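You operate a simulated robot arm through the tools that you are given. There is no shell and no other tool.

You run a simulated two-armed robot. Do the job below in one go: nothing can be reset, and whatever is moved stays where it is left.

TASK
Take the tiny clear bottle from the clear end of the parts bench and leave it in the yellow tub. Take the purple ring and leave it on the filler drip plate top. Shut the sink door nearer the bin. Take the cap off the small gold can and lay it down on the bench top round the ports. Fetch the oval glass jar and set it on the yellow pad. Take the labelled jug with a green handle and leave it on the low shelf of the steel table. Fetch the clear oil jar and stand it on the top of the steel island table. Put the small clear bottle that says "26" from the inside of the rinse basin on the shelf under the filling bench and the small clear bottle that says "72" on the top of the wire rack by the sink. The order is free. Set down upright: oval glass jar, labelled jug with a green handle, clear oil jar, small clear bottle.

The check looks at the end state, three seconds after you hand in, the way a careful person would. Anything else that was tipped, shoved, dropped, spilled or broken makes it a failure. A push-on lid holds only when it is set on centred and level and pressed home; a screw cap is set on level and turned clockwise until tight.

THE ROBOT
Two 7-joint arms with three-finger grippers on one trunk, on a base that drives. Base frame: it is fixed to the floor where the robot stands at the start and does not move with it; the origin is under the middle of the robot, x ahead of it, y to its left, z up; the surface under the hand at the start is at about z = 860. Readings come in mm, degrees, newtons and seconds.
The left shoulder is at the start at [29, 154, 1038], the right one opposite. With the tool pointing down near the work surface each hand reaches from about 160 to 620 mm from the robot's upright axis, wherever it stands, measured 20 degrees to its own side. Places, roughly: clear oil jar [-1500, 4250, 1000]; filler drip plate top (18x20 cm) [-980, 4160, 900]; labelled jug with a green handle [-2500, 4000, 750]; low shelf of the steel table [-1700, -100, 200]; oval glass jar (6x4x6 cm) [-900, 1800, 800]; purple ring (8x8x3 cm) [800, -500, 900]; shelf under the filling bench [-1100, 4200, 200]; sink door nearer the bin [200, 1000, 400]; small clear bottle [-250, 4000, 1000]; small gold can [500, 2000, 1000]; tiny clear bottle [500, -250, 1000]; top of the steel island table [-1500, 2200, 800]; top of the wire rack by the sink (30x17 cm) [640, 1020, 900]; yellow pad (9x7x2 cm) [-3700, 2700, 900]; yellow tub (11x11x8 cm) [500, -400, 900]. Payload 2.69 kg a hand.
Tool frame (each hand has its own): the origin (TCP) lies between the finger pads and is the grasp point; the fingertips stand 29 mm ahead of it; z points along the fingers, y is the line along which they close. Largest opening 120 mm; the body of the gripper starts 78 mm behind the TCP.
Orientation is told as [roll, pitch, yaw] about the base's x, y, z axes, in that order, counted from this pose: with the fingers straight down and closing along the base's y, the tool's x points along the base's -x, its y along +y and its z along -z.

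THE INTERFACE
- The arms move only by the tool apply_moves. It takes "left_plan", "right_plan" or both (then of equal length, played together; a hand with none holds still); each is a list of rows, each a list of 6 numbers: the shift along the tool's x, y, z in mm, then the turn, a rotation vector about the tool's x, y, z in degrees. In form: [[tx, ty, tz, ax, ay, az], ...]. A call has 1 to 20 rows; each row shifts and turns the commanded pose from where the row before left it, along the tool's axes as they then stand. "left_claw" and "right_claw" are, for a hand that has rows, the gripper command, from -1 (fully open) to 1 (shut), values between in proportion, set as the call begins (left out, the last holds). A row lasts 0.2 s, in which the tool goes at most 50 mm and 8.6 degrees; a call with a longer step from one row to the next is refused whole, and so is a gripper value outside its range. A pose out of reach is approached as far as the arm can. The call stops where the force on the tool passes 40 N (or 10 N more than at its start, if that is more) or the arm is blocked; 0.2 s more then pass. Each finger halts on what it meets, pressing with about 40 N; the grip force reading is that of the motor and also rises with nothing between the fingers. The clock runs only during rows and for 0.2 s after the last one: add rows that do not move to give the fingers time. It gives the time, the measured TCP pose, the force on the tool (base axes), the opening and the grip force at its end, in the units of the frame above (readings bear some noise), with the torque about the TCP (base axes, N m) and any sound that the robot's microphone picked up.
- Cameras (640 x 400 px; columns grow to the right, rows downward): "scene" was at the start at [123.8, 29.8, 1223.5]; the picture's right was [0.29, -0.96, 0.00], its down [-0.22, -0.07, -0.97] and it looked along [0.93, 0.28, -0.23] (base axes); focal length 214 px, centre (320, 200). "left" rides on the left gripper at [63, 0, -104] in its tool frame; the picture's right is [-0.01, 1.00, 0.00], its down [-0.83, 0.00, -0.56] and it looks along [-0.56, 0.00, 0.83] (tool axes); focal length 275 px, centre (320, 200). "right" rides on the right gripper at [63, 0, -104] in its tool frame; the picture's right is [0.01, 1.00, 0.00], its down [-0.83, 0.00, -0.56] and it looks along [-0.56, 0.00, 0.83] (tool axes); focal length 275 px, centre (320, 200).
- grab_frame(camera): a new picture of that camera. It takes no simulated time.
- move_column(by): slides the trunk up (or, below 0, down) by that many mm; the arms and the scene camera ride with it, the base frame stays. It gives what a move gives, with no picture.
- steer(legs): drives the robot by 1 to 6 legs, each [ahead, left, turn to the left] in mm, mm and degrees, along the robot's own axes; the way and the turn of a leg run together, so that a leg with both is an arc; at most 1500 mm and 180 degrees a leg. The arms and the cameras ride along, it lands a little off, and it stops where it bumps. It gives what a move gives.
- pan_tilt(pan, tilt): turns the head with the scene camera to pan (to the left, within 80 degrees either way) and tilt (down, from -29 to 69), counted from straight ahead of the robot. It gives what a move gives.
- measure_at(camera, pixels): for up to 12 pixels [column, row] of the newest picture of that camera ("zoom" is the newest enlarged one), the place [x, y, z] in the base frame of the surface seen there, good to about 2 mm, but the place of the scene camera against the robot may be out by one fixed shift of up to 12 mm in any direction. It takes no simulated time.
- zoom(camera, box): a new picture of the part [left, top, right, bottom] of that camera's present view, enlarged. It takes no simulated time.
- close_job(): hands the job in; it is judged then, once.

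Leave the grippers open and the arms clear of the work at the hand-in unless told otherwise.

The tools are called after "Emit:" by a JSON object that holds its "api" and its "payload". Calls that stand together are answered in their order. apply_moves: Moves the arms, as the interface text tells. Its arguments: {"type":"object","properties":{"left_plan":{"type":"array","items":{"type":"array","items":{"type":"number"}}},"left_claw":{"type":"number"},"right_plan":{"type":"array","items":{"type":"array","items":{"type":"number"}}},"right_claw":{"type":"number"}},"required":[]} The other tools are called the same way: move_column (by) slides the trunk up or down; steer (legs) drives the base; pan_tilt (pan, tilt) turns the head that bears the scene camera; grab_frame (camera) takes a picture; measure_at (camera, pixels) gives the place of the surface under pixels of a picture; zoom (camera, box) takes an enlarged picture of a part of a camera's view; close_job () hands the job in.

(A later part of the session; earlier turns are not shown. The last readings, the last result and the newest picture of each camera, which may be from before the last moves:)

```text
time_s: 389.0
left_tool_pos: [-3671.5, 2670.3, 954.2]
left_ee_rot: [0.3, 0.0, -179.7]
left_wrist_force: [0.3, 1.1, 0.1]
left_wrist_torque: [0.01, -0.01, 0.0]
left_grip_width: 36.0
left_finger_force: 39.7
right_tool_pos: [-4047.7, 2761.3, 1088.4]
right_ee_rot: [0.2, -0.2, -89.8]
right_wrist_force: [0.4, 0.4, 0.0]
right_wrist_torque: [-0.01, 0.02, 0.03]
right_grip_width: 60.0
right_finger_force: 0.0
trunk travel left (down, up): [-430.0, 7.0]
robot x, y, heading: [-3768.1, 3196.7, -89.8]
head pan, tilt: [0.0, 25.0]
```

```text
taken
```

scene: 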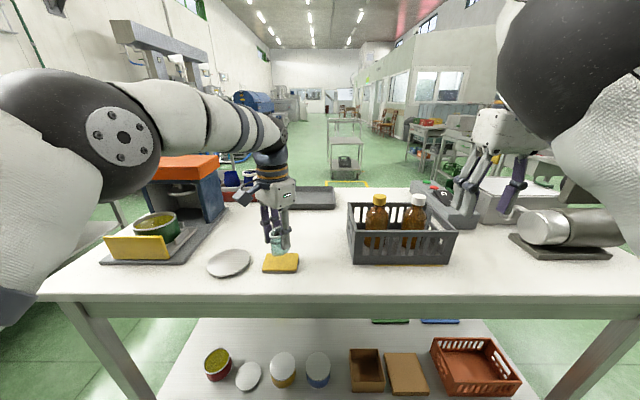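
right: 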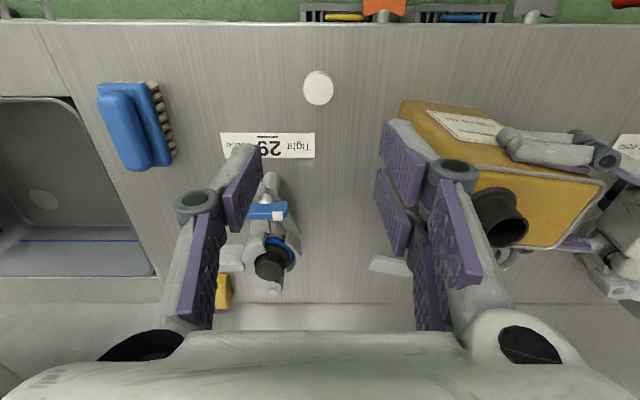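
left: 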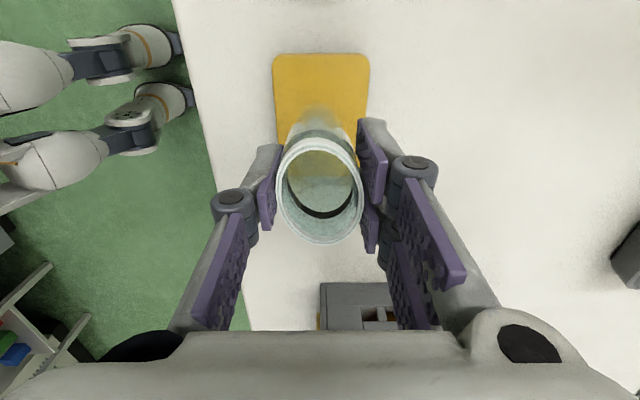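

Aligned nicely. Check the pad's side edges once, then lower.

Emit:
{"api": "measure_at", "payload": {"camera": "left", "pixels": [[277, 95], [366, 95], [320, 56], [278, 135], [362, 130]]}}

Emit:
{"api": "apply_moves", "payload": {"left_plan": [[0, 0, 15, 0, 0, 0], [0, 0, 10, 0, 0, 0], [0, 0, 4, 0, 0, 0], [0, 0, 2, 0, 0, 0], [0, 0, 0, 0, 0, 0]]}}

```text
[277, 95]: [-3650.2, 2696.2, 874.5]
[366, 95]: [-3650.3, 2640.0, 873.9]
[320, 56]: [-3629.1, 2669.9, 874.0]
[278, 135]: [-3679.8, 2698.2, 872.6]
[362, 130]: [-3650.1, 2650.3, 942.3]
```

```text
time_s: 390.2
left_tool_pos: [-3672.6, 2670.6, 925.4]
left_ee_rot: [0.2, -0.1, -179.6]
left_wrist_force: [-0.3, 0.5, -0.2]
left_wrist_torque: [0.0, 0.0, -0.03]
left_grip_width: 35.7
left_finger_force: 40.5
right_tool_pos: [-4048.0, 2761.1, 1086.7]
right_ee_rot: [0.2, -0.2, -89.8]
right_wrist_force: [-0.2, 0.0, -0.1]
right_wrist_torque: [-0.04, -0.01, -0.01]
right_grip_width: 60.1
right_finger_force: 0.0
trunk travel left (down, up): [-430.0, 7.0]
robot x, y, heading: [-3770.1, 3192.7, -89.5]
head pan, tilt: [0.0, 25.0]
```

Emit:
{"api": "apply_moves", "payload": {"left_plan": [[0, 0, 2, 0, 0, 0], [0, 0, 1.5, 0, 0, 0], [0, 0, 0, 0, 0, 0]]}}

```text
time_s: 391.0
left_tool_pos: [-3671.4, 2670.8, 923.0]
left_ee_rot: [0.5, 0.0, -179.5]
left_wrist_force: [2.0, -1.7, 8.4]
left_wrist_torque: [0.04, -0.01, 0.0]
left_grip_width: 35.8
left_finger_force: 39.8
right_tool_pos: [-4046.1, 2762.7, 1087.9]
right_ee_rot: [0.2, -0.3, -89.8]
right_wrist_force: [-0.4, 0.0, 0.3]
right_wrist_torque: [0.01, -0.01, 0.0]
right_grip_width: 59.9
right_finger_force: 0.1
trunk travel left (down, up): [-430.0, 7.0]
robot x, y, heading: [-3774.4, 3193.4, -89.9]
head pan, tilt: [0.0, 25.0]
```

Contact on the pad. Open to ~60 and rise straight up.

Emit:
{"api": "apply_moves", "payload": {"left_plan": [[0, 0, 0, 0, 0, 0], [0, 0, 0, 0, 0, 0]], "left_claw": 0}}

Emit:
{"api": "apply_moves", "payload": {"left_plan": [[0, 0, -15, 0, 0, 0], [0, 0, -40, 0, 0, 0], [0, 0, -45, 0, 0, 0], [0, 0, -40, 0, 0, 0], [0, 0, 0, 0, 0, 0]]}}

Emit:
{"api": "grab_frame", "payload": {"camera": "left"}}

Emit:
{"api": "zoom", "payload": {"camera": "scene", "box": [200, 180, 380, 290]}}

```text
time_s: 391.6
left_tool_pos: [-3670.8, 2670.5, 920.7]
left_ee_rot: [0.3, -0.1, -179.5]
left_wrist_force: [0.9, 0.0, 0.4]
left_wrist_torque: [0.01, -0.02, 0.01]
left_grip_width: 60.1
left_finger_force: 0.1
right_tool_pos: [-4046.8, 2760.4, 1087.1]
right_ee_rot: [0.2, -0.3, -89.9]
right_wrist_force: [0.0, 0.2, 0.6]
right_wrist_torque: [-0.03, -0.02, 0.0]
right_grip_width: 59.9
right_finger_force: 0.0
trunk travel left (down, up): [-430.0, 7.0]
robot x, y, heading: [-3770.1, 3193.0, -89.7]
head pan, tilt: [0.0, 25.0]
```

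```text
time_s: 392.8
left_tool_pos: [-3672.4, 2678.1, 1059.3]
left_ee_rot: [0.2, 0.0, -179.5]
left_wrist_force: [-0.2, 0.3, -0.3]
left_wrist_torque: [0.02, 0.01, 0.02]
left_grip_width: 60.0
left_finger_force: 0.1
left hand out of reach, approached as far as the arm can: row 4
right_tool_pos: [-4047.6, 2760.8, 1086.6]
right_ee_rot: [0.3, -0.2, -89.8]
right_wrist_force: [-0.3, 0.2, 0.5]
right_wrist_torque: [-0.02, 0.02, 0.03]
right_grip_width: 60.1
right_finger_force: 0.1
trunk travel left (down, up): [-430.0, 7.0]
robot x, y, heading: [-3768.3, 3195.0, -89.7]
head pan, tilt: [0.0, 25.0]
```

```text
taken
```

left: 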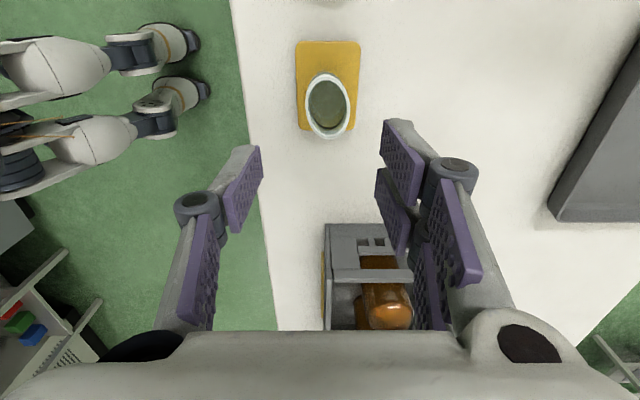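

```text
3.56 times, centred on (290, 235) of scene
```

zoom: 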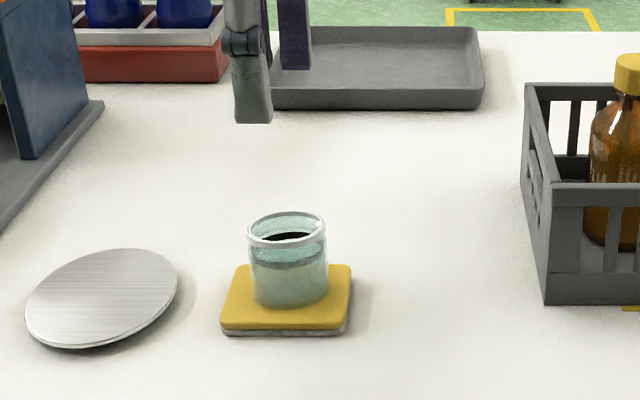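

The oval jar stands centred on the pad. Now the jug: back off 200 mm, straighten the left wrist, turn 180°, then go toward x≈-2650.

Emit:
{"api": "steer", "payload": {"legs": [[-200, 0, 0]]}}

Emit:
{"api": "apply_moves", "payload": {"left_plan": [[20, 0, 0, 0, 0, -8.5], [0, 0, 0, 0, 0, -8.5], [0, 0, 0, 0, 0, -8.5], [0, 0, 0, 0, 0, -8.5], [0, 0, 0, 0, 0, -8.5], [0, 0, 0, 0, 0, -8.5], [0, 0, 0, 0, 0, -8.5], [0, 0, 0, 0, 0, -8.5], [0, 0, 0, 0, 0, -8.5], [0, 0, 0, 0, 0, -8.5], [0, 0, 0, 0, 0, -5], [0, 0, 0, 0, 0, 0]]}}

Emit:
{"api": "steer", "payload": {"legs": [[0, 0, -90], [-900, 0, 0]]}}

Emit:
{"api": "pan_tilt", "payload": {"pan": -40, "tilt": 25}}

Emit:
{"api": "grab_frame", "payload": {"camera": "scene"}}

```text
time_s: 394.4
left_tool_pos: [-3672.1, 2878.9, 1058.9]
left_ee_rot: [0.2, -0.1, -179.6]
left_wrist_force: [0.2, -0.5, 1.0]
left_wrist_torque: [-0.04, 0.04, 0.04]
left_grip_width: 59.9
left_finger_force: 0.1
right_tool_pos: [-4049.1, 2962.4, 1088.0]
right_ee_rot: [0.2, -0.2, -89.9]
right_wrist_force: [0.5, 0.1, -0.4]
right_wrist_torque: [0.01, 0.0, 0.02]
right_grip_width: 59.8
right_finger_force: 0.1
trunk travel left (down, up): [-430.0, 7.0]
robot x, y, heading: [-3770.6, 3392.2, -89.6]
head pan, tilt: [0.0, 25.0]
```

```text
time_s: 397.0
left_tool_pos: [-3651.5, 2879.2, 1058.7]
left_ee_rot: [0.0, -0.3, -89.5]
left_wrist_force: [0.0, -0.8, -0.6]
left_wrist_torque: [0.0, 0.0, 0.04]
left_grip_width: 59.9
left_finger_force: 0.2
right_tool_pos: [-4048.3, 2962.6, 1086.7]
right_ee_rot: [0.2, -0.2, -89.9]
right_wrist_force: [-0.6, 0.0, -0.1]
right_wrist_torque: [0.03, 0.0, 0.02]
right_grip_width: 59.9
right_finger_force: 0.1
trunk travel left (down, up): [-430.0, 7.0]
robot x, y, heading: [-3770.6, 3394.9, -89.7]
head pan, tilt: [0.0, 25.0]
```

```text
time_s: 405.5
left_tool_pos: [-3403.3, 3269.8, 1058.8]
left_ee_rot: [0.0, -0.3, 178.5]
left_wrist_force: [0.0, -0.4, 0.8]
left_wrist_torque: [0.02, 0.01, -0.01]
left_grip_width: 59.8
left_finger_force: 0.0
right_tool_pos: [-3307.1, 3663.6, 1086.5]
right_ee_rot: [0.2, -0.2, 178.3]
right_wrist_force: [0.4, -0.5, -0.2]
right_wrist_torque: [0.0, -0.02, 0.02]
right_grip_width: 60.0
right_finger_force: 0.1
trunk travel left (down, up): [-430.0, 7.0]
robot x, y, heading: [-2886.3, 3371.6, 178.2]
head pan, tilt: [0.0, 25.0]
```

```text
time_s: 406.6
left_tool_pos: [-3403.9, 3270.2, 1059.3]
left_ee_rot: [0.0, -0.3, 178.4]
left_wrist_force: [0.5, 0.0, 0.4]
left_wrist_torque: [-0.01, -0.01, 0.0]
left_grip_width: 60.1
left_finger_force: 0.0
right_tool_pos: [-3306.2, 3663.7, 1086.8]
right_ee_rot: [0.2, -0.2, 178.2]
right_wrist_force: [-0.2, 0.3, -0.2]
right_wrist_torque: [-0.02, 0.01, 0.01]
right_grip_width: 60.2
right_finger_force: 0.0
trunk travel left (down, up): [-430.0, 7.0]
robot x, y, heading: [-2886.1, 3369.5, 178.3]
head pan, tilt: [-40.0, 25.0]
```

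```text
taken
```

scene: 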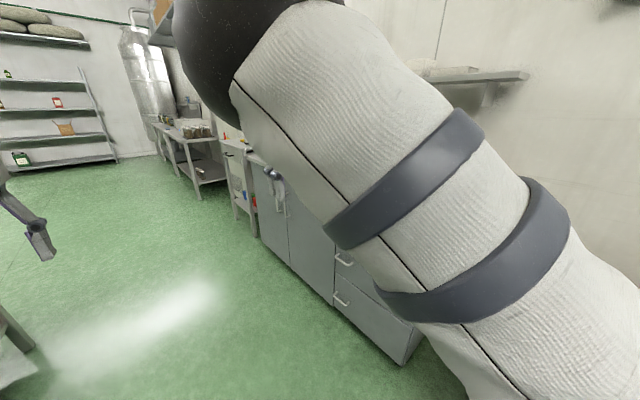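

Turn right 88° to face the low bench.

Emit:
{"api": "steer", "payload": {"legs": [[0, 0, -88.3]]}}

Emit:
{"api": "pan_tilt", "payload": {"pan": -20, "tilt": 35}}

Emit:
{"api": "grab_frame", "payload": {"camera": "scene"}}

```text
time_s: 410.8
left_tool_pos: [-2985.5, 3891.2, 1058.9]
left_ee_rot: [0.1, -0.3, 88.5]
left_wrist_force: [-0.3, -1.1, 0.8]
left_wrist_torque: [-0.02, -0.03, 0.0]
left_grip_width: 60.1
left_finger_force: 0.0
right_tool_pos: [-2591.5, 3794.5, 1086.6]
right_ee_rot: [0.3, -0.3, 88.3]
right_wrist_force: [0.3, 0.1, -0.8]
right_wrist_torque: [0.0, -0.01, 0.0]
right_grip_width: 60.0
right_finger_force: 0.0
trunk travel left (down, up): [-430.0, 7.0]
robot x, y, heading: [-2883.4, 3373.0, 88.1]
head pan, tilt: [-40.0, 25.0]
```

```text
time_s: 411.6
left_tool_pos: [-2985.5, 3890.2, 1059.2]
left_ee_rot: [0.0, -0.3, 88.5]
left_wrist_force: [0.4, -0.2, -0.8]
left_wrist_torque: [0.03, 0.03, 0.0]
left_grip_width: 60.0
left_finger_force: 0.1
right_tool_pos: [-2592.9, 3793.6, 1087.8]
right_ee_rot: [0.2, -0.2, 88.2]
right_wrist_force: [0.1, 0.2, -0.1]
right_wrist_torque: [0.0, 0.01, -0.02]
right_grip_width: 60.0
right_finger_force: 0.1
trunk travel left (down, up): [-430.0, 7.0]
robot x, y, heading: [-2884.2, 3373.9, 88.2]
head pan, tilt: [-20.0, 35.0]
```

```text
taken
```

scene: 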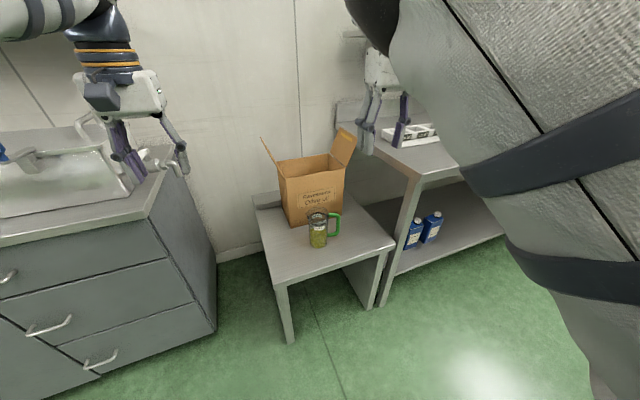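

The jug is at (320,228). My left hand is near a glass tank on the cabinet, so I'll back off first. Zoom on the jug.

Emit:
{"api": "zoom", "payload": {"camera": "scene", "box": [240, 130, 400, 290]}}

Emit:
{"api": "measure_at", "payload": {"camera": "scene", "pixels": [[318, 216], [318, 230], [318, 244], [309, 228], [327, 228], [338, 225], [300, 260], [360, 240], [290, 190], [330, 180], [290, 285], [270, 205]]}}

Emit:
{"api": "steer", "payload": {"legs": [[-80, 0, 1.8]]}}

```text
2.50 times, centred on (320, 210) of scene
```

zoom: 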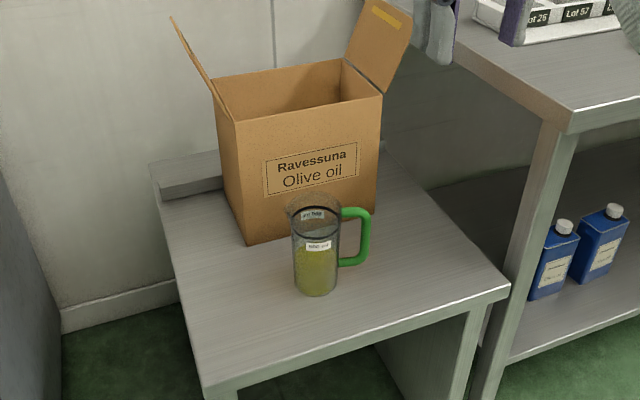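

```text
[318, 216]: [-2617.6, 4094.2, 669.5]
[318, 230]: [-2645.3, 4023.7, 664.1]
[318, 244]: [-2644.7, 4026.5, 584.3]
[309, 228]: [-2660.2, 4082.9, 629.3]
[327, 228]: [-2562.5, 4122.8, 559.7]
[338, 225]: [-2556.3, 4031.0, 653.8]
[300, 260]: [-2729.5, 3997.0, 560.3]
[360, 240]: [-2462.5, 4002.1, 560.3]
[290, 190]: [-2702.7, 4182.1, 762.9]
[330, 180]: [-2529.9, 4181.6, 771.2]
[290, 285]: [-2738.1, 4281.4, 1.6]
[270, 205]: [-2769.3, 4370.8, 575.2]
```

```text
time_s: 412.7
left_tool_pos: [-3001.5, 3806.9, 1059.3]
left_ee_rot: [-0.1, -0.4, 90.3]
left_wrist_force: [-1.0, -0.2, -0.1]
left_wrist_torque: [0.01, -0.03, 0.02]
left_grip_width: 59.9
left_finger_force: 0.0
right_tool_pos: [-2606.6, 3722.2, 1087.0]
right_ee_rot: [0.2, -0.2, 90.1]
right_wrist_force: [0.1, -1.0, -0.1]
right_wrist_torque: [-0.01, 0.02, -0.03]
right_grip_width: 60.1
right_finger_force: 0.0
trunk travel left (down, up): [-430.0, 7.0]
robot x, y, heading: [-2886.5, 3296.2, 89.9]
head pan, tilt: [-20.0, 35.0]
```

Bench top z=560; jug ~85 mm wide with the handle to the right (+x), box behind at y≥4180. I'll use the right hand, fingers closing front-to-back. First retract the left hand, then slide right ~95 mm, and rotate the right hand +90° yaw.

Emit:
{"api": "apply_moves", "payload": {"left_plan": [[40, 0, 0, 0, 0, 0], [40, 0, 0, 0, 0, 0], [40, 0, 0, 0, 0, 0], [30, 0, 0, 0, 0, 0], [0, 0, 0, 0, 0, 0], [0, 0, 0, 0, 0, 0], [0, 0, 0, 0, 0, 0], [0, 0, 0, 0, 0, 0], [0, 0, 0, 0, 0, 0], [0, 0, 0, 0, 0, 0], [0, 0, 0, 0, 0, 0], [0, 0, 0, 0, 0, 0]], "right_plan": [[0, 0, 0, 0, 0, -8.5], [0, 0, 0, 0, 0, -8.5], [0, 0, 0, 0, 0, -8.5], [0, 0, 0, 0, 0, -8.5], [0, 0, 0, 0, 0, -8.5], [0, 0, 0, 0, 0, -8.5], [0, 0, 0, 0, 0, -8.5], [0, 0, 0, 0, 0, -8.5], [0, 0, 0, 0, 0, -8.5], [0, 0, 0, 0, 0, -8.5], [0, 0, 0, 0, 0, -5], [0, 0, 0, 0, 0, 0]], "right_claw": -1}}

Emit:
{"api": "steer", "payload": {"legs": [[0, -95, 0], [150, 0, 0]]}}

Emit:
{"api": "grab_frame", "payload": {"camera": "scene"}}

Emit:
{"api": "grab_frame", "payload": {"camera": "right"}}

```text
time_s: 415.3
left_tool_pos: [-3001.6, 3656.8, 1057.0]
left_ee_rot: [0.0, -0.3, 90.2]
left_wrist_force: [0.7, 0.2, 0.4]
left_wrist_torque: [0.0, 0.02, -0.05]
left_grip_width: 59.9
left_finger_force: 0.0
right_tool_pos: [-2605.2, 3722.6, 1086.9]
right_ee_rot: [-0.3, -0.3, -180.0]
right_wrist_force: [-0.4, 0.2, 0.1]
right_wrist_torque: [-0.02, 0.03, 0.0]
right_grip_width: 120.1
right_finger_force: 0.0
trunk travel left (down, up): [-430.0, 7.0]
robot x, y, heading: [-2884.8, 3291.3, 90.3]
head pan, tilt: [-20.0, 35.0]
```

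```text
time_s: 417.7
left_tool_pos: [-2907.0, 3809.7, 1057.1]
left_ee_rot: [0.0, -0.2, 90.1]
left_wrist_force: [-0.3, 0.6, 0.2]
left_wrist_torque: [-0.03, -0.01, 0.0]
left_grip_width: 60.1
left_finger_force: 0.0
right_tool_pos: [-2510.4, 3872.8, 1086.4]
right_ee_rot: [-0.2, -0.2, 180.0]
right_wrist_force: [-0.2, -0.1, 0.3]
right_wrist_torque: [-0.02, 0.0, -0.02]
right_grip_width: 119.7
right_finger_force: 0.1
trunk travel left (down, up): [-430.0, 7.0]
robot x, y, heading: [-2790.6, 3442.6, 90.1]
head pan, tilt: [-20.0, 35.0]
```

```text
taken
```

scene: 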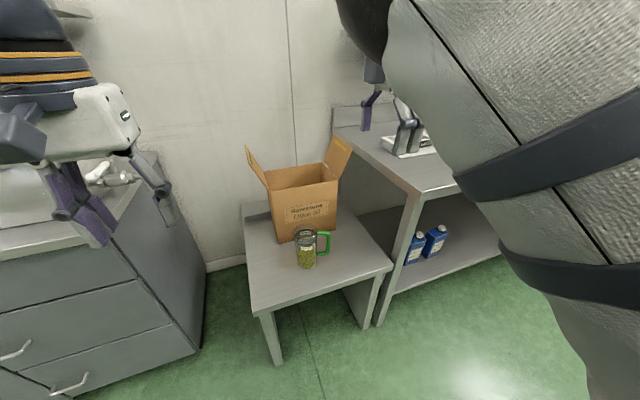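

```text
taken
```

right: 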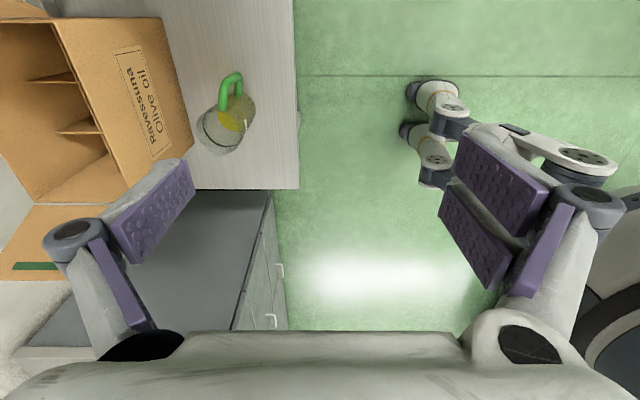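

The jug shows at (225,125), handle toward +x. Measure it and the box.

Emit:
{"api": "measure_at", "payload": {"camera": "right", "pixels": [[222, 132], [200, 130], [246, 130], [225, 108], [222, 152], [233, 75], [170, 120], [160, 60], [188, 130], [275, 120], [30, 30]]}}

Emit:
{"api": "zoom", "payload": {"camera": "right", "box": [130, 40, 310, 190]}}

```text
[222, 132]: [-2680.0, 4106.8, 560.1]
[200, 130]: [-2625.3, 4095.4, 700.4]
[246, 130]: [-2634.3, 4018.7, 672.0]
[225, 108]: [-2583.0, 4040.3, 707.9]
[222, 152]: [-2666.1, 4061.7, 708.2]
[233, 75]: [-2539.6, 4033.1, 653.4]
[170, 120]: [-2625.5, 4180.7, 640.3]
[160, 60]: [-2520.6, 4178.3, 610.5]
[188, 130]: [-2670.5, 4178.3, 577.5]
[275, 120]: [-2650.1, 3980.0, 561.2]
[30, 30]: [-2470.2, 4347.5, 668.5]
```

```text
2.67 times, centred on (220, 115) of right
```

zoom: 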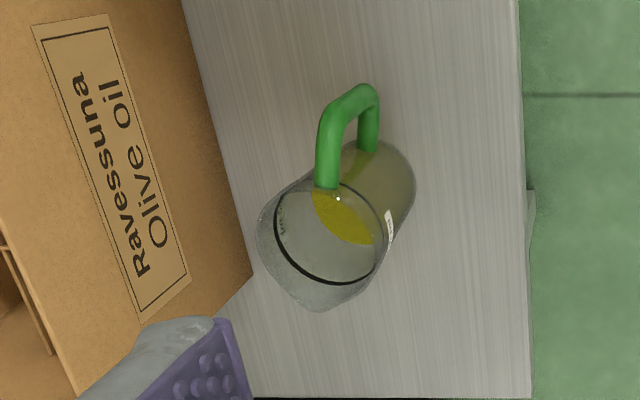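

Jug: centre ≈ (-2625,4058), ~83 mm, rim z≈708. Drive ahead 120 mm, then move over it and lower part-way for a check.

Emit:
{"api": "steer", "payload": {"legs": [[115, 0, 0]]}}

Emit:
{"api": "apply_moves", "payload": {"right_plan": [[-38, -20, 20, 0, 0, 0], [-38, -20, 20, 0, 0, 0], [-38, -25, 20, 0, 0, 0], [0, 0, 45, 0, 0, 0], [0, 0, 45, 0, 0, 0], [0, 0, 45, 0, 0, 0], [0, 0, 0, 0, 0, 0]], "right_claw": -0.85}}

Emit:
{"api": "grab_frame", "payload": {"camera": "right"}}

Emit:
{"api": "grab_frame", "payload": {"camera": "scene"}}

```text
time_s: 418.9
left_tool_pos: [-2907.4, 3924.2, 1056.8]
left_ee_rot: [0.1, -0.2, 90.2]
left_wrist_force: [-0.3, 0.4, -0.7]
left_wrist_torque: [0.0, 0.04, -0.02]
left_grip_width: 60.0
left_finger_force: 0.1
right_tool_pos: [-2511.4, 3989.6, 1087.5]
right_ee_rot: [-0.1, -0.3, 179.9]
right_wrist_force: [-0.1, -0.5, 0.5]
right_wrist_torque: [-0.04, -0.02, 0.02]
right_grip_width: 120.0
right_finger_force: 0.0
trunk travel left (down, up): [-430.0, 7.0]
robot x, y, heading: [-2790.7, 3555.7, 90.1]
head pan, tilt: [-20.0, 35.0]
```

```text
time_s: 420.5
left_tool_pos: [-2907.0, 3923.5, 1056.4]
left_ee_rot: [-0.1, -0.4, 90.2]
left_wrist_force: [-0.2, -0.2, 0.7]
left_wrist_torque: [0.01, 0.03, 0.01]
left_grip_width: 59.8
left_finger_force: 0.1
right_tool_pos: [-2626.0, 4055.7, 892.5]
right_ee_rot: [-0.2, -0.4, 179.5]
right_wrist_force: [-0.4, 0.3, 0.6]
right_wrist_torque: [-0.01, 0.03, -0.02]
right_grip_width: 111.1
right_finger_force: 0.1
trunk travel left (down, up): [-430.0, 7.0]
robot x, y, heading: [-2788.7, 3556.5, 90.0]
head pan, tilt: [-20.0, 35.0]
```

```text
taken
```

right: 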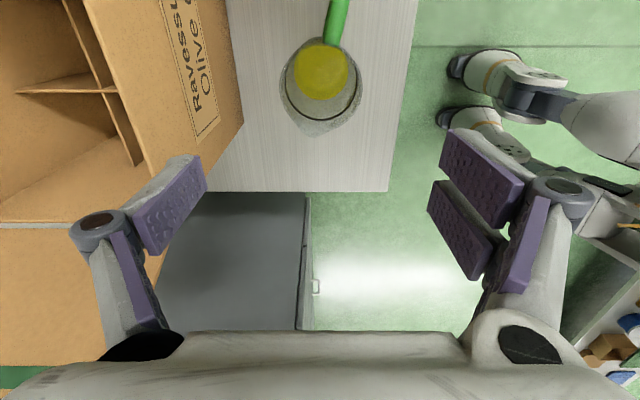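

```text
taken
```

scene: 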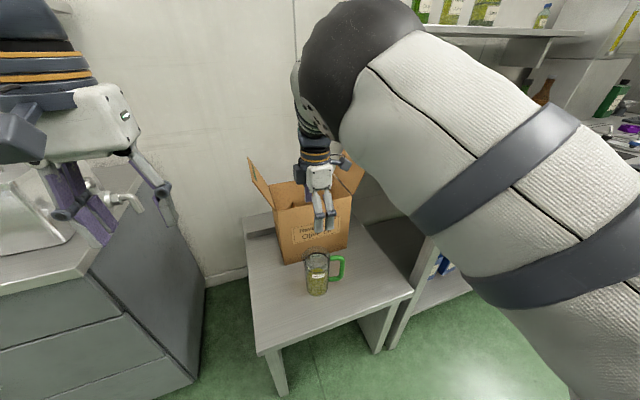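

Emit:
{"api": "measure_at", "payload": {"camera": "right", "pixels": [[284, 85], [362, 85], [322, 42], [322, 135], [290, 110], [350, 115], [322, 90], [240, 110], [338, 15], [140, 160]]}}

Emit:
{"api": "zoom", "payload": {"camera": "right", "box": [220, 0, 420, 160]}}

```text
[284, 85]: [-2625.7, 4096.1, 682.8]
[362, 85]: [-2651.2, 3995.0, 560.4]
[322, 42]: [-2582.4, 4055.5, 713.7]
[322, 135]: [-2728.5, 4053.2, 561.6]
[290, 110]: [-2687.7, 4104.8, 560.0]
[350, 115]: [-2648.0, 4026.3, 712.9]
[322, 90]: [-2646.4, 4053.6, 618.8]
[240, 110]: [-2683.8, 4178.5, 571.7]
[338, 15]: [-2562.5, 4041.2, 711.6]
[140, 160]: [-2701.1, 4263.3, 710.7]
```

```text
2.50 times, centred on (320, 80) of right
```

zoom: 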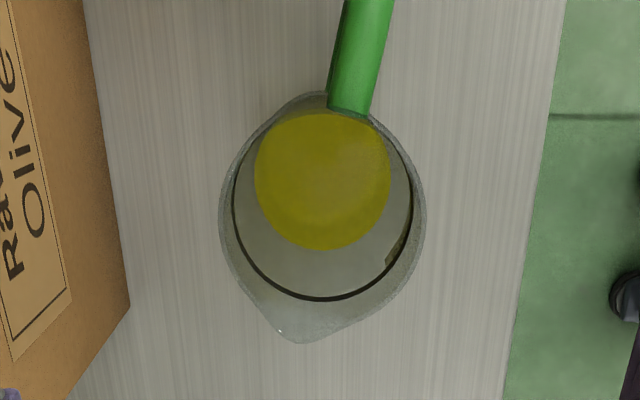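

Emit:
{"api": "measure_at", "payload": {"camera": "zoom", "pixels": [[226, 190], [420, 190], [420, 210], [225, 215], [300, 96], [280, 335], [360, 318], [240, 290], [400, 280]]}}

```text
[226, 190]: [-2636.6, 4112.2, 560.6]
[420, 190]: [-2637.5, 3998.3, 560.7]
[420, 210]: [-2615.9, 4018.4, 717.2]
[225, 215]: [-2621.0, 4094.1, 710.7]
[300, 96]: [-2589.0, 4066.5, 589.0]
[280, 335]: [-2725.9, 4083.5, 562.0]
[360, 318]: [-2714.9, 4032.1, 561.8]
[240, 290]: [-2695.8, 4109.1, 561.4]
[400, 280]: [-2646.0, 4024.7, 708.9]
```

Rim centre (-2620,4056), z≈713. Adjust 6 mm and descend to z≈672.

Emit:
{"api": "apply_moves", "payload": {"right_plan": [[6, 0, 40, 0, 0, 0], [0, 0, 45, 0, 0, 0], [0, 0, 45, 0, 0, 0], [0, 0, 45, 0, 0, 0], [0, 0, 30, 0, 0, 0], [0, 0, 14, 0, 0, 0], [0, 0, 0, 0, 0, 0]]}}

Emit:
{"api": "grab_frame", "payload": {"camera": "right"}}

```text
time_s: 422.1
left_tool_pos: [-2907.0, 3924.0, 1057.0]
left_ee_rot: [0.0, -0.3, 90.2]
left_wrist_force: [-0.2, 0.2, 0.4]
left_wrist_torque: [0.02, -0.01, -0.01]
left_grip_width: 60.0
left_finger_force: 0.1
right_tool_pos: [-2621.8, 4053.8, 674.0]
right_ee_rot: [-0.3, -0.3, 179.9]
right_wrist_force: [-0.4, 0.5, -0.3]
right_wrist_torque: [-0.03, 0.01, -0.01]
right_grip_width: 111.0
right_finger_force: 0.1
trunk travel left (down, up): [-430.0, 7.0]
robot x, y, heading: [-2791.8, 3555.3, 89.8]
head pan, tilt: [-20.0, 35.0]
```

```text
taken
```

right: 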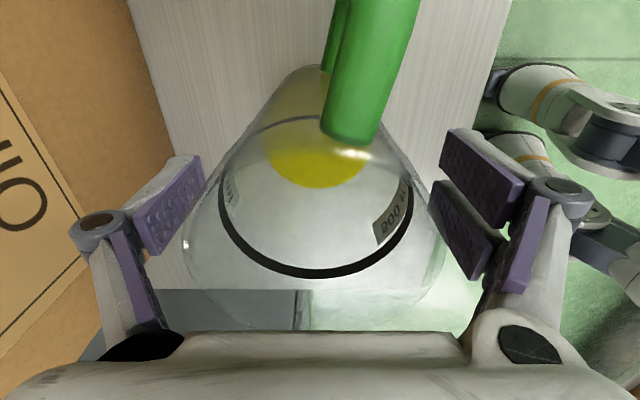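

Fingers straddle the jug evenly. Close.

Emit:
{"api": "apply_moves", "payload": {"right_plan": [[0, 0, 0, 0, 0, 0], [0, 0, 0, 0, 0, 0]], "right_claw": 1}}

Emit:
{"api": "grab_frame", "payload": {"camera": "right"}}

```text
time_s: 422.7
left_tool_pos: [-2906.0, 3923.3, 1058.0]
left_ee_rot: [-0.1, -0.4, 90.3]
left_wrist_force: [-0.2, -0.5, 0.6]
left_wrist_torque: [0.0, 0.0, -0.01]
left_grip_width: 59.9
left_finger_force: 0.1
right_tool_pos: [-2621.2, 4053.2, 675.8]
right_ee_rot: [-0.5, -0.2, 179.9]
right_wrist_force: [0.7, 2.4, 4.2]
right_wrist_torque: [0.01, 0.06, 0.04]
right_grip_width: 76.1
right_finger_force: 39.5
trunk travel left (down, up): [-430.0, 7.0]
robot x, y, heading: [-2792.7, 3556.3, 89.9]
head pan, tilt: [-20.0, 35.0]
```

```text
taken
```

right: 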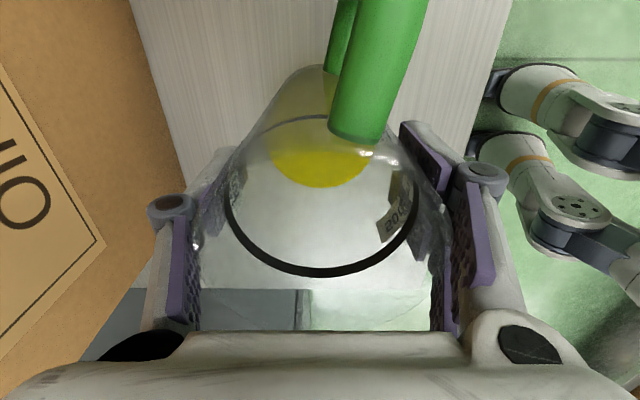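

Gripped at 76 mm. Lift gently 25 mm and check.

Emit:
{"api": "apply_moves", "payload": {"right_plan": [[0, 0, -8, 0, 0, 0], [0, 0, -17, 0, 0, 0], [0, 0, 0, 0, 0, 0]]}}

Emit:
{"api": "grab_frame", "payload": {"camera": "scene"}}

```text
time_s: 423.5
left_tool_pos: [-2906.6, 3923.8, 1056.3]
left_ee_rot: [0.0, -0.4, 90.0]
left_wrist_force: [0.6, -0.2, -0.2]
left_wrist_torque: [-0.02, -0.01, -0.01]
left_grip_width: 60.2
left_finger_force: 0.1
right_tool_pos: [-2620.8, 4053.3, 699.1]
right_ee_rot: [-0.2, -0.2, 179.9]
right_wrist_force: [0.1, 0.0, -3.4]
right_wrist_torque: [0.02, 0.05, -0.04]
right_grip_width: 75.7
right_finger_force: 39.8
trunk travel left (down, up): [-430.0, 7.0]
robot x, y, heading: [-2790.3, 3555.6, 89.9]
head pan, tilt: [-20.0, 35.0]
```

```text
taken
```

scene: 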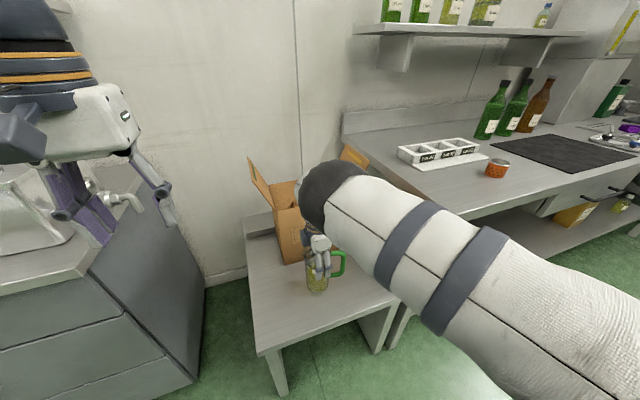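

Jug lifted cleanly. Back straight off before raising further (box flaps nearby).

Emit:
{"api": "apply_moves", "payload": {"right_plan": [[0, 0, -15, 0, 0, 0], [0, 0, 0, 0, 0, 0]]}}

Emit:
{"api": "steer", "payload": {"legs": [[-180, 0, 0]]}}

Emit:
{"api": "grab_frame", "payload": {"camera": "scene"}}

```text
time_s: 424.1
left_tool_pos: [-2907.4, 3924.4, 1057.7]
left_ee_rot: [0.0, -0.2, 90.2]
left_wrist_force: [-0.1, -0.1, -0.4]
left_wrist_torque: [0.02, -0.04, 0.01]
left_grip_width: 60.0
left_finger_force: 0.0
right_tool_pos: [-2620.7, 4054.3, 713.1]
right_ee_rot: [-0.2, -0.2, 180.0]
right_wrist_force: [-0.4, 0.1, -2.9]
right_wrist_torque: [0.03, 0.04, -0.02]
right_grip_width: 75.8
right_finger_force: 40.2
trunk travel left (down, up): [-430.0, 7.0]
robot x, y, heading: [-2794.3, 3557.3, 90.0]
head pan, tilt: [-20.0, 35.0]
```

```text
time_s: 425.6
left_tool_pos: [-2908.2, 3746.0, 1056.9]
left_ee_rot: [0.0, -0.2, 90.3]
left_wrist_force: [-0.3, 0.8, -0.1]
left_wrist_torque: [0.03, 0.01, 0.0]
left_grip_width: 60.0
left_finger_force: 0.2
right_tool_pos: [-2622.1, 3878.3, 714.2]
right_ee_rot: [-0.2, -0.2, -179.9]
right_wrist_force: [-0.6, -0.2, -2.4]
right_wrist_torque: [0.05, 0.0, -0.01]
right_grip_width: 75.1
right_finger_force: 40.4
trunk travel left (down, up): [-430.0, 7.0]
robot x, y, heading: [-2791.1, 3381.4, 90.0]
head pan, tilt: [-20.0, 35.0]
```

```text
taken
```

scene: 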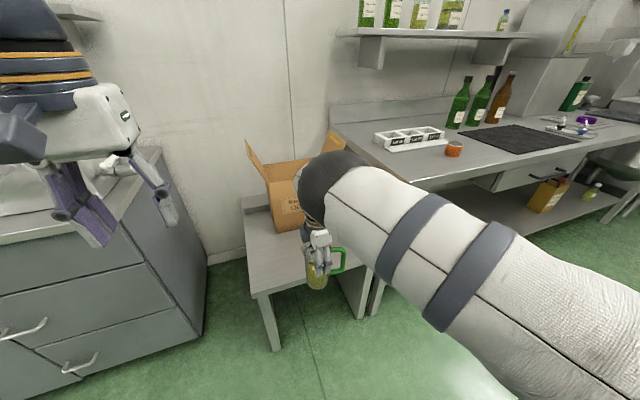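

Good. Raise the jug moderately, turn 180° to face south here, where there's space.

Emit:
{"api": "apply_moves", "payload": {"right_plan": [[0, 0, -35, 0, 0, 0], [0, 0, -35, 0, 0, 0], [0, 0, -35, 0, 0, 0], [0, 0, -35, 0, 0, 0], [0, 0, 0, 0, 0, 0]]}}

Emit:
{"api": "steer", "payload": {"legs": [[0, 0, 90], [0, 0, 90], [0, 170, 0]]}}

Emit:
{"api": "pan_tilt", "payload": {"pan": 0, "tilt": 20}}

Emit:
{"api": "grab_frame", "payload": {"camera": "scene"}}

```text
time_s: 426.8
left_tool_pos: [-2909.0, 3745.8, 1056.1]
left_ee_rot: [0.0, -0.3, 90.4]
left_wrist_force: [-1.4, 0.5, -0.2]
left_wrist_torque: [-0.03, -0.01, 0.02]
left_grip_width: 60.1
left_finger_force: 0.2
right_tool_pos: [-2621.9, 3878.7, 853.2]
right_ee_rot: [-0.1, -0.3, -179.9]
right_wrist_force: [-0.3, -0.4, -2.2]
right_wrist_torque: [0.01, 0.09, 0.03]
right_grip_width: 75.5
right_finger_force: 39.8
trunk travel left (down, up): [-430.0, 7.0]
robot x, y, heading: [-2786.4, 3380.5, 90.1]
head pan, tilt: [-20.0, 35.0]
```

```text
time_s: 436.4
left_tool_pos: [-2501.4, 3017.9, 1057.2]
left_ee_rot: [0.0, -0.3, -89.0]
left_wrist_force: [-0.4, 0.3, -0.3]
left_wrist_torque: [0.0, 0.01, -0.01]
left_grip_width: 60.0
left_finger_force: 0.0
right_tool_pos: [-2785.6, 2883.0, 854.3]
right_ee_rot: [-0.2, -0.2, 0.7]
right_wrist_force: [-0.2, 0.6, -3.9]
right_wrist_torque: [-0.03, 0.0, 0.01]
right_grip_width: 74.5
right_finger_force: 39.4
trunk travel left (down, up): [-430.0, 7.0]
robot x, y, heading: [-2625.3, 3382.9, -89.0]
head pan, tilt: [-20.0, 35.0]
```

```text
time_s: 437.2
left_tool_pos: [-2501.2, 3018.0, 1057.3]
left_ee_rot: [0.1, -0.3, -89.0]
left_wrist_force: [-0.5, 0.5, -0.1]
left_wrist_torque: [0.02, 0.0, 0.02]
left_grip_width: 60.1
left_finger_force: 0.1
right_tool_pos: [-2785.5, 2882.7, 854.4]
right_ee_rot: [-0.2, -0.3, 0.7]
right_wrist_force: [-0.7, 0.6, -2.6]
right_wrist_torque: [0.0, 0.0, -0.02]
right_grip_width: 74.8
right_finger_force: 40.5
trunk travel left (down, up): [-430.0, 7.0]
robot x, y, heading: [-2622.5, 3383.7, -89.1]
head pan, tilt: [0.0, 20.0]
```

```text
taken
```

scene: 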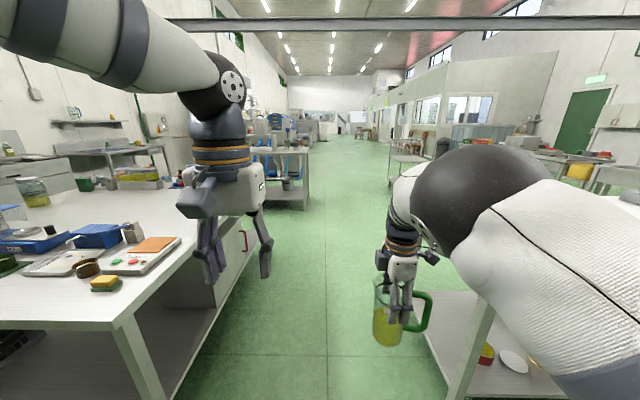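

The grip width drifted from 76 to ~74.7 mm; check the jug in the right camera.

Emit:
{"api": "grab_frame", "payload": {"camera": "right"}}

Emit:
{"api": "zoom", "payload": {"camera": "scene", "box": [330, 200, 470, 360]}}

```text
taken
```

right: 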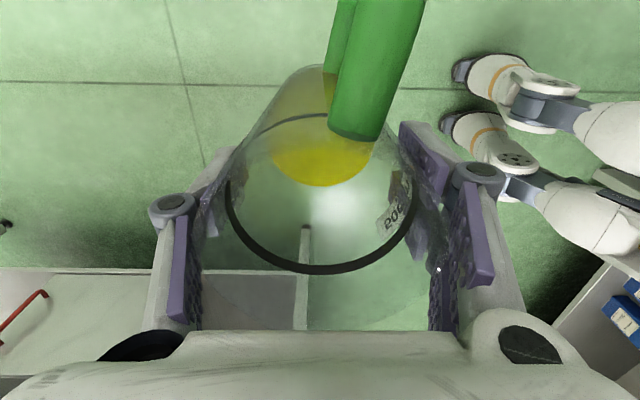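

```text
2.50 times, centred on (400, 280) of scene
```

zoom: 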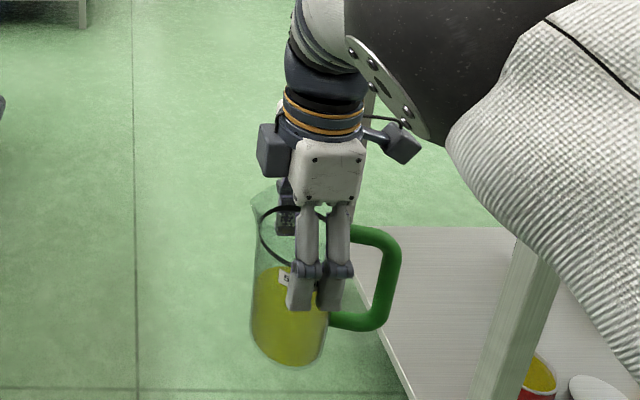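

The jug hasn't moved in the hand. Measure the island's west edge and the pad table's east edge before driving between them.

Emit:
{"api": "measure_at", "payload": {"camera": "scene", "pixels": [[120, 322], [178, 250], [245, 240], [130, 380], [420, 330], [480, 330], [300, 165], [400, 165], [280, 150]]}}

```text
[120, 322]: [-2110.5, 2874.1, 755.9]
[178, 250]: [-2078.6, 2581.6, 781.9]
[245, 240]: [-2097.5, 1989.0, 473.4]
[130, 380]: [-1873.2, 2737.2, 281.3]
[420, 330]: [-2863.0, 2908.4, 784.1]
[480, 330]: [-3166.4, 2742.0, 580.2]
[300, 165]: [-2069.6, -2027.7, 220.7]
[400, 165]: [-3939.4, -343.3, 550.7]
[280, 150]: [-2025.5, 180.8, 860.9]
```

Corridor from x −3140 to −2100; I'm centred. Drive south 2300 mm.

Emit:
{"api": "steer", "payload": {"legs": [[0, 0, -1], [1200, 0, 0], [1080, 0, 0]]}}

Emit:
{"api": "pan_tilt", "payload": {"pan": 40, "tilt": 25}}

Emit:
{"api": "grab_frame", "payload": {"camera": "scene"}}

```text
time_s: 448.7
left_tool_pos: [-2451.1, 757.9, 1056.4]
left_ee_rot: [0.0, -0.3, -88.3]
left_wrist_force: [-0.1, -0.4, 0.4]
left_wrist_torque: [0.0, -0.01, 0.0]
left_grip_width: 60.1
left_finger_force: 0.0
right_tool_pos: [-2732.9, 619.0, 854.4]
right_ee_rot: [-0.2, -0.2, 1.5]
right_wrist_force: [-0.2, -0.2, -2.4]
right_wrist_torque: [-0.01, -0.05, 0.01]
right_grip_width: 74.6
right_finger_force: 40.0
trunk travel left (down, up): [-430.0, 7.0]
robot x, y, heading: [-2578.5, 1121.3, -88.3]
head pan, tilt: [0.0, 20.0]
```

```text
time_s: 449.8
left_tool_pos: [-2450.4, 759.1, 1056.9]
left_ee_rot: [0.1, -0.3, -88.2]
left_wrist_force: [-0.1, -0.5, 0.3]
left_wrist_torque: [0.04, 0.01, 0.02]
left_grip_width: 60.0
left_finger_force: 0.1
right_tool_pos: [-2733.0, 619.1, 855.0]
right_ee_rot: [-0.2, -0.3, 1.4]
right_wrist_force: [-0.7, 0.7, -2.6]
right_wrist_torque: [0.02, -0.05, 0.0]
right_grip_width: 74.8
right_finger_force: 40.8
trunk travel left (down, up): [-430.0, 7.0]
robot x, y, heading: [-2574.8, 1122.3, -88.4]
head pan, tilt: [40.0, 25.0]
```

```text
taken
```

scene: 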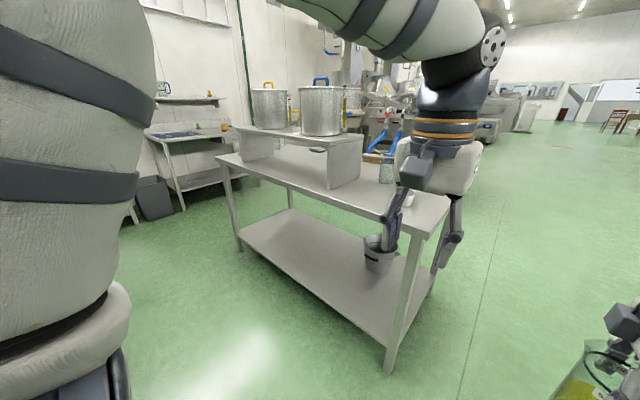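

The steel table: low shelf mostly empty, a bucket at (378,255). Measure it.

Emit:
{"api": "measure_at", "payload": {"camera": "scene", "pixels": [[385, 350], [238, 250], [300, 260], [310, 285], [280, 225], [350, 290], [377, 268], [330, 195], [420, 235], [222, 170], [390, 220], [280, 270]]}}

```text
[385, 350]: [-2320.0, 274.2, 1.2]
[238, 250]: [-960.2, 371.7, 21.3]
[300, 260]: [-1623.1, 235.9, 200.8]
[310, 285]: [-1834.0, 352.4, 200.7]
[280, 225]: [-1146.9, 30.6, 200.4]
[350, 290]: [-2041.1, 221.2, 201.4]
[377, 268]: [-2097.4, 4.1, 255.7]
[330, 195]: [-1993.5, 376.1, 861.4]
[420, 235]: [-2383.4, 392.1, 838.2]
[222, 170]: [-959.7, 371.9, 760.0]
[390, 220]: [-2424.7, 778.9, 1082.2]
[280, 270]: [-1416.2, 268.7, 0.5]
```

Low shelf z≈200.6, front edge y≈370, table underside ~830. Slide left along the aisle to x≈-1480.

Emit:
{"api": "steer", "payload": {"legs": [[0, 0, -1.6], [0, 1090, 0]]}}

Emit:
{"api": "pan_tilt", "payload": {"pan": 0, "tilt": 35}}

Emit:
{"api": "grab_frame", "payload": {"camera": "scene"}}

```text
time_s: 458.8
left_tool_pos: [-1372.0, 749.1, 1057.4]
left_ee_rot: [0.1, -0.4, -90.4]
left_wrist_force: [0.3, -0.5, 0.0]
left_wrist_torque: [-0.03, 0.0, -0.03]
left_grip_width: 60.0
left_finger_force: 0.0
right_tool_pos: [-1657.3, 620.7, 855.0]
right_ee_rot: [-0.1, -0.3, -0.7]
right_wrist_force: [0.0, 0.1, -3.2]
right_wrist_torque: [0.01, -0.05, -0.01]
right_grip_width: 74.4
right_finger_force: 39.9
trunk travel left (down, up): [-430.0, 7.0]
robot x, y, heading: [-1483.0, 1118.5, -90.5]
head pan, tilt: [40.0, 25.0]
```

```text
time_s: 459.9
left_tool_pos: [-1372.5, 748.8, 1056.4]
left_ee_rot: [0.0, -0.2, -90.3]
left_wrist_force: [0.3, 0.4, -0.3]
left_wrist_torque: [-0.01, -0.03, -0.01]
left_grip_width: 59.9
left_finger_force: 0.0
right_tool_pos: [-1657.6, 620.1, 853.8]
right_ee_rot: [-0.1, -0.3, -0.7]
right_wrist_force: [0.5, -0.3, -2.9]
right_wrist_torque: [0.03, -0.03, -0.02]
right_grip_width: 74.5
right_finger_force: 40.0
trunk travel left (down, up): [-430.0, 7.0]
robot x, y, heading: [-1486.3, 1117.2, -90.4]
head pan, tilt: [0.0, 35.0]
```

```text
taken
```

scene: 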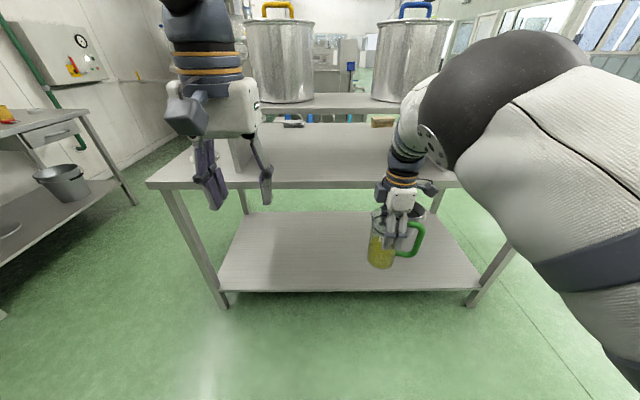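

Now lower the trunk in stages, checking the hands stay level (earlier big drops disturbed them). First retract the left hand a bit.

Emit:
{"api": "apply_moves", "payload": {"left_plan": [[30, 0, 0, 0, 0, 0], [30, 0, 0, 0, 0, 0], [0, 0, 0, 0, 0, 0]]}}

Emit:
{"api": "move_column", "payload": {"by": -60}}

```text
time_s: 460.7
left_tool_pos: [-1369.9, 808.4, 1057.3]
left_ee_rot: [0.1, -0.3, -90.4]
left_wrist_force: [-0.3, -0.8, 0.2]
left_wrist_torque: [-0.01, -0.02, 0.0]
left_grip_width: 60.0
left_finger_force: 0.1
right_tool_pos: [-1659.2, 620.3, 854.4]
right_ee_rot: [-0.3, -0.3, -0.7]
right_wrist_force: [1.7, -0.6, -2.1]
right_wrist_torque: [0.0, -0.03, -0.01]
right_grip_width: 74.4
right_finger_force: 40.3
trunk travel left (down, up): [-430.0, 7.0]
robot x, y, heading: [-1483.7, 1117.4, -90.1]
head pan, tilt: [0.0, 35.0]
```

```text
time_s: 461.7
left_tool_pos: [-1371.0, 809.0, 996.4]
left_ee_rot: [0.0, -0.5, -90.3]
left_wrist_force: [-0.4, -0.3, -0.2]
left_wrist_torque: [-0.06, -0.01, 0.02]
left_grip_width: 59.8
left_finger_force: 0.1
right_tool_pos: [-1658.2, 621.7, 795.7]
right_ee_rot: [-0.2, -0.2, -0.5]
right_wrist_force: [0.7, 0.1, -2.1]
right_wrist_torque: [-0.05, -0.01, -0.01]
right_grip_width: 74.4
right_finger_force: 40.0
trunk travel left (down, up): [-370.0, 67.0]
robot x, y, heading: [-1486.0, 1115.9, -90.5]
head pan, tilt: [0.0, 35.0]
```

Rigid and level so far. Continue.

Emit:
{"api": "move_column", "payload": {"by": -100}}

Emit:
{"api": "move_column", "payload": {"by": -60}}

```text
time_s: 463.0
left_tool_pos: [-1371.0, 810.3, 896.5]
left_ee_rot: [0.0, -0.5, -90.3]
left_wrist_force: [0.1, 0.2, 0.0]
left_wrist_torque: [0.06, 0.04, 0.01]
left_grip_width: 59.9
left_finger_force: 0.2
right_tool_pos: [-1658.0, 620.9, 695.8]
right_ee_rot: [-0.2, -0.3, -0.7]
right_wrist_force: [-1.6, 0.1, -2.5]
right_wrist_torque: [-0.01, -0.02, -0.02]
right_grip_width: 74.5
right_finger_force: 40.1
trunk travel left (down, up): [-270.0, 167.0]
robot x, y, heading: [-1486.5, 1117.2, -90.6]
head pan, tilt: [0.0, 35.0]
```

```text
time_s: 464.0
left_tool_pos: [-1371.4, 809.3, 836.2]
left_ee_rot: [0.0, -0.2, -90.4]
left_wrist_force: [0.4, 0.2, -0.5]
left_wrist_torque: [-0.02, 0.04, -0.01]
left_grip_width: 60.0
left_finger_force: 0.1
right_tool_pos: [-1656.7, 618.9, 629.7]
right_ee_rot: [0.5, -0.2, -0.6]
right_wrist_force: [-0.6, 0.6, -2.3]
right_wrist_torque: [-0.08, -0.06, 0.0]
right_grip_width: 74.5
right_finger_force: 39.6
trunk travel left (down, up): [-210.0, 227.0]
robot x, y, heading: [-1487.6, 1119.9, -90.2]
head pan, tilt: [0.0, 35.0]
```

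The right arm starts to tilt (roll 0.5°) — its elbow probably nears my base. Raise the right hand relative to the trunk before lowering further.

Emit:
{"api": "apply_moves", "payload": {"right_plan": [[0, 0, -40, 0, 0, 0], [0, 0, -45, 0, 0, 0], [0, 0, -45, 0, 0, 0], [0, 0, -45, 0, 0, 0], [0, 0, -45, 0, 0, 0], [0, 0, 0, 0, 0, 0]]}}

Emit:
{"api": "move_column", "payload": {"by": -60}}

```text
time_s: 465.4
left_tool_pos: [-1371.1, 809.8, 837.6]
left_ee_rot: [0.0, -0.3, -90.3]
left_wrist_force: [-0.1, -0.6, 0.3]
left_wrist_torque: [0.04, 0.0, -0.01]
left_grip_width: 60.1
left_finger_force: 0.1
right_tool_pos: [-1669.8, 569.0, 831.7]
right_ee_rot: [0.8, -0.3, -0.8]
right_wrist_force: [0.0, 0.7, -2.4]
right_wrist_torque: [-0.02, -0.05, -0.02]
right_grip_width: 74.2
right_finger_force: 40.3
right hand out of reach, approached as far as the arm can: row 1, 2, 3, 4
trunk travel left (down, up): [-210.0, 227.0]
robot x, y, heading: [-1484.1, 1120.0, -90.3]
head pan, tilt: [0.0, 35.0]
```

```text
time_s: 466.4
left_tool_pos: [-1370.7, 810.5, 776.8]
left_ee_rot: [0.0, -0.3, -90.3]
left_wrist_force: [-0.8, 1.1, 0.6]
left_wrist_torque: [-0.03, -0.02, 0.0]
left_grip_width: 60.0
left_finger_force: 0.2
right_tool_pos: [-1672.5, 556.9, 739.5]
right_ee_rot: [4.2, -0.2, -0.8]
right_wrist_force: [-0.1, 0.4, -3.4]
right_wrist_torque: [-0.05, -0.04, 0.0]
right_grip_width: 74.2
right_finger_force: 39.7
trunk travel left (down, up): [-150.0, 287.0]
robot x, y, heading: [-1482.2, 1116.5, -90.5]
head pan, tilt: [0.0, 35.0]
```

Roll reached 4°, something is constraining. Look at the arm.

Emit:
{"api": "grab_frame", "payload": {"camera": "scene"}}

Emit:
{"api": "grab_frame", "payload": {"camera": "right"}}

```text
taken
```

scene: 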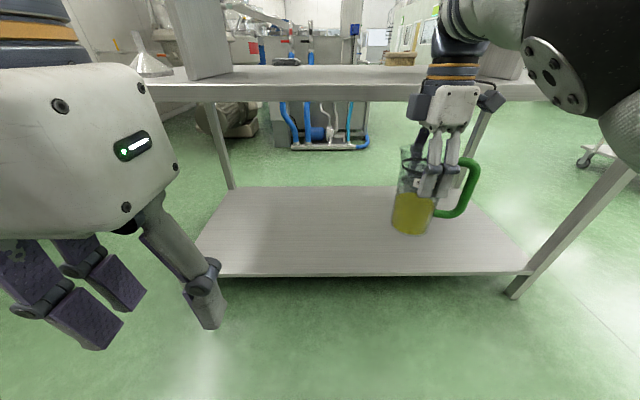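

```text
taken
```

right: 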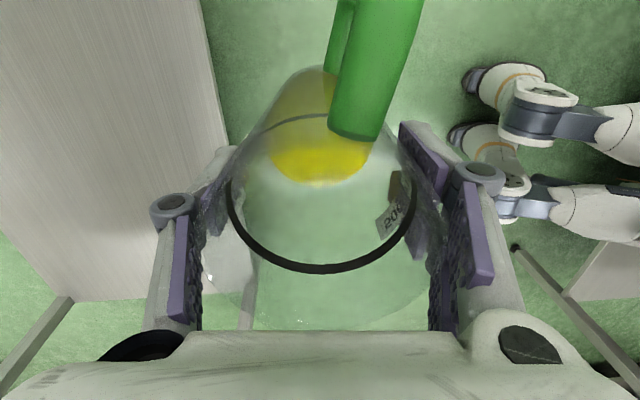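

The elbow is beside the head again. Swing the right hand outward (to the robot's right) ~130 mm and see if it levels.

Emit:
{"api": "apply_moves", "payload": {"right_plan": [[33, 0, 0, 0, 0, 0], [33, 0, 0, 0, 0, 0], [33, 0, 0, 0, 0, 0], [33, 0, 0, 0, 0, 0], [0, 0, 0, 0, 0, 0]]}}

Emit:
{"api": "grab_frame", "payload": {"camera": "scene"}}

```text
time_s: 467.6
left_tool_pos: [-1371.4, 810.0, 776.9]
left_ee_rot: [0.0, -0.3, -90.3]
left_wrist_force: [-0.2, 0.1, -0.1]
left_wrist_torque: [0.01, -0.06, 0.03]
left_grip_width: 59.7
left_finger_force: 0.1
right_tool_pos: [-1807.0, 557.4, 740.5]
right_ee_rot: [4.3, -0.3, -0.7]
right_wrist_force: [0.6, 0.8, -3.2]
right_wrist_torque: [-0.02, -0.03, -0.01]
right_grip_width: 74.4
right_finger_force: 40.3
trunk travel left (down, up): [-150.0, 287.0]
robot x, y, heading: [-1481.6, 1117.7, -90.4]
head pan, tilt: [0.0, 35.0]
```

```text
taken
```

scene: 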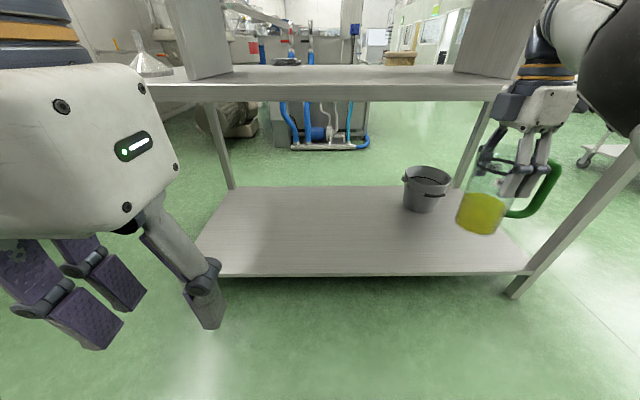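

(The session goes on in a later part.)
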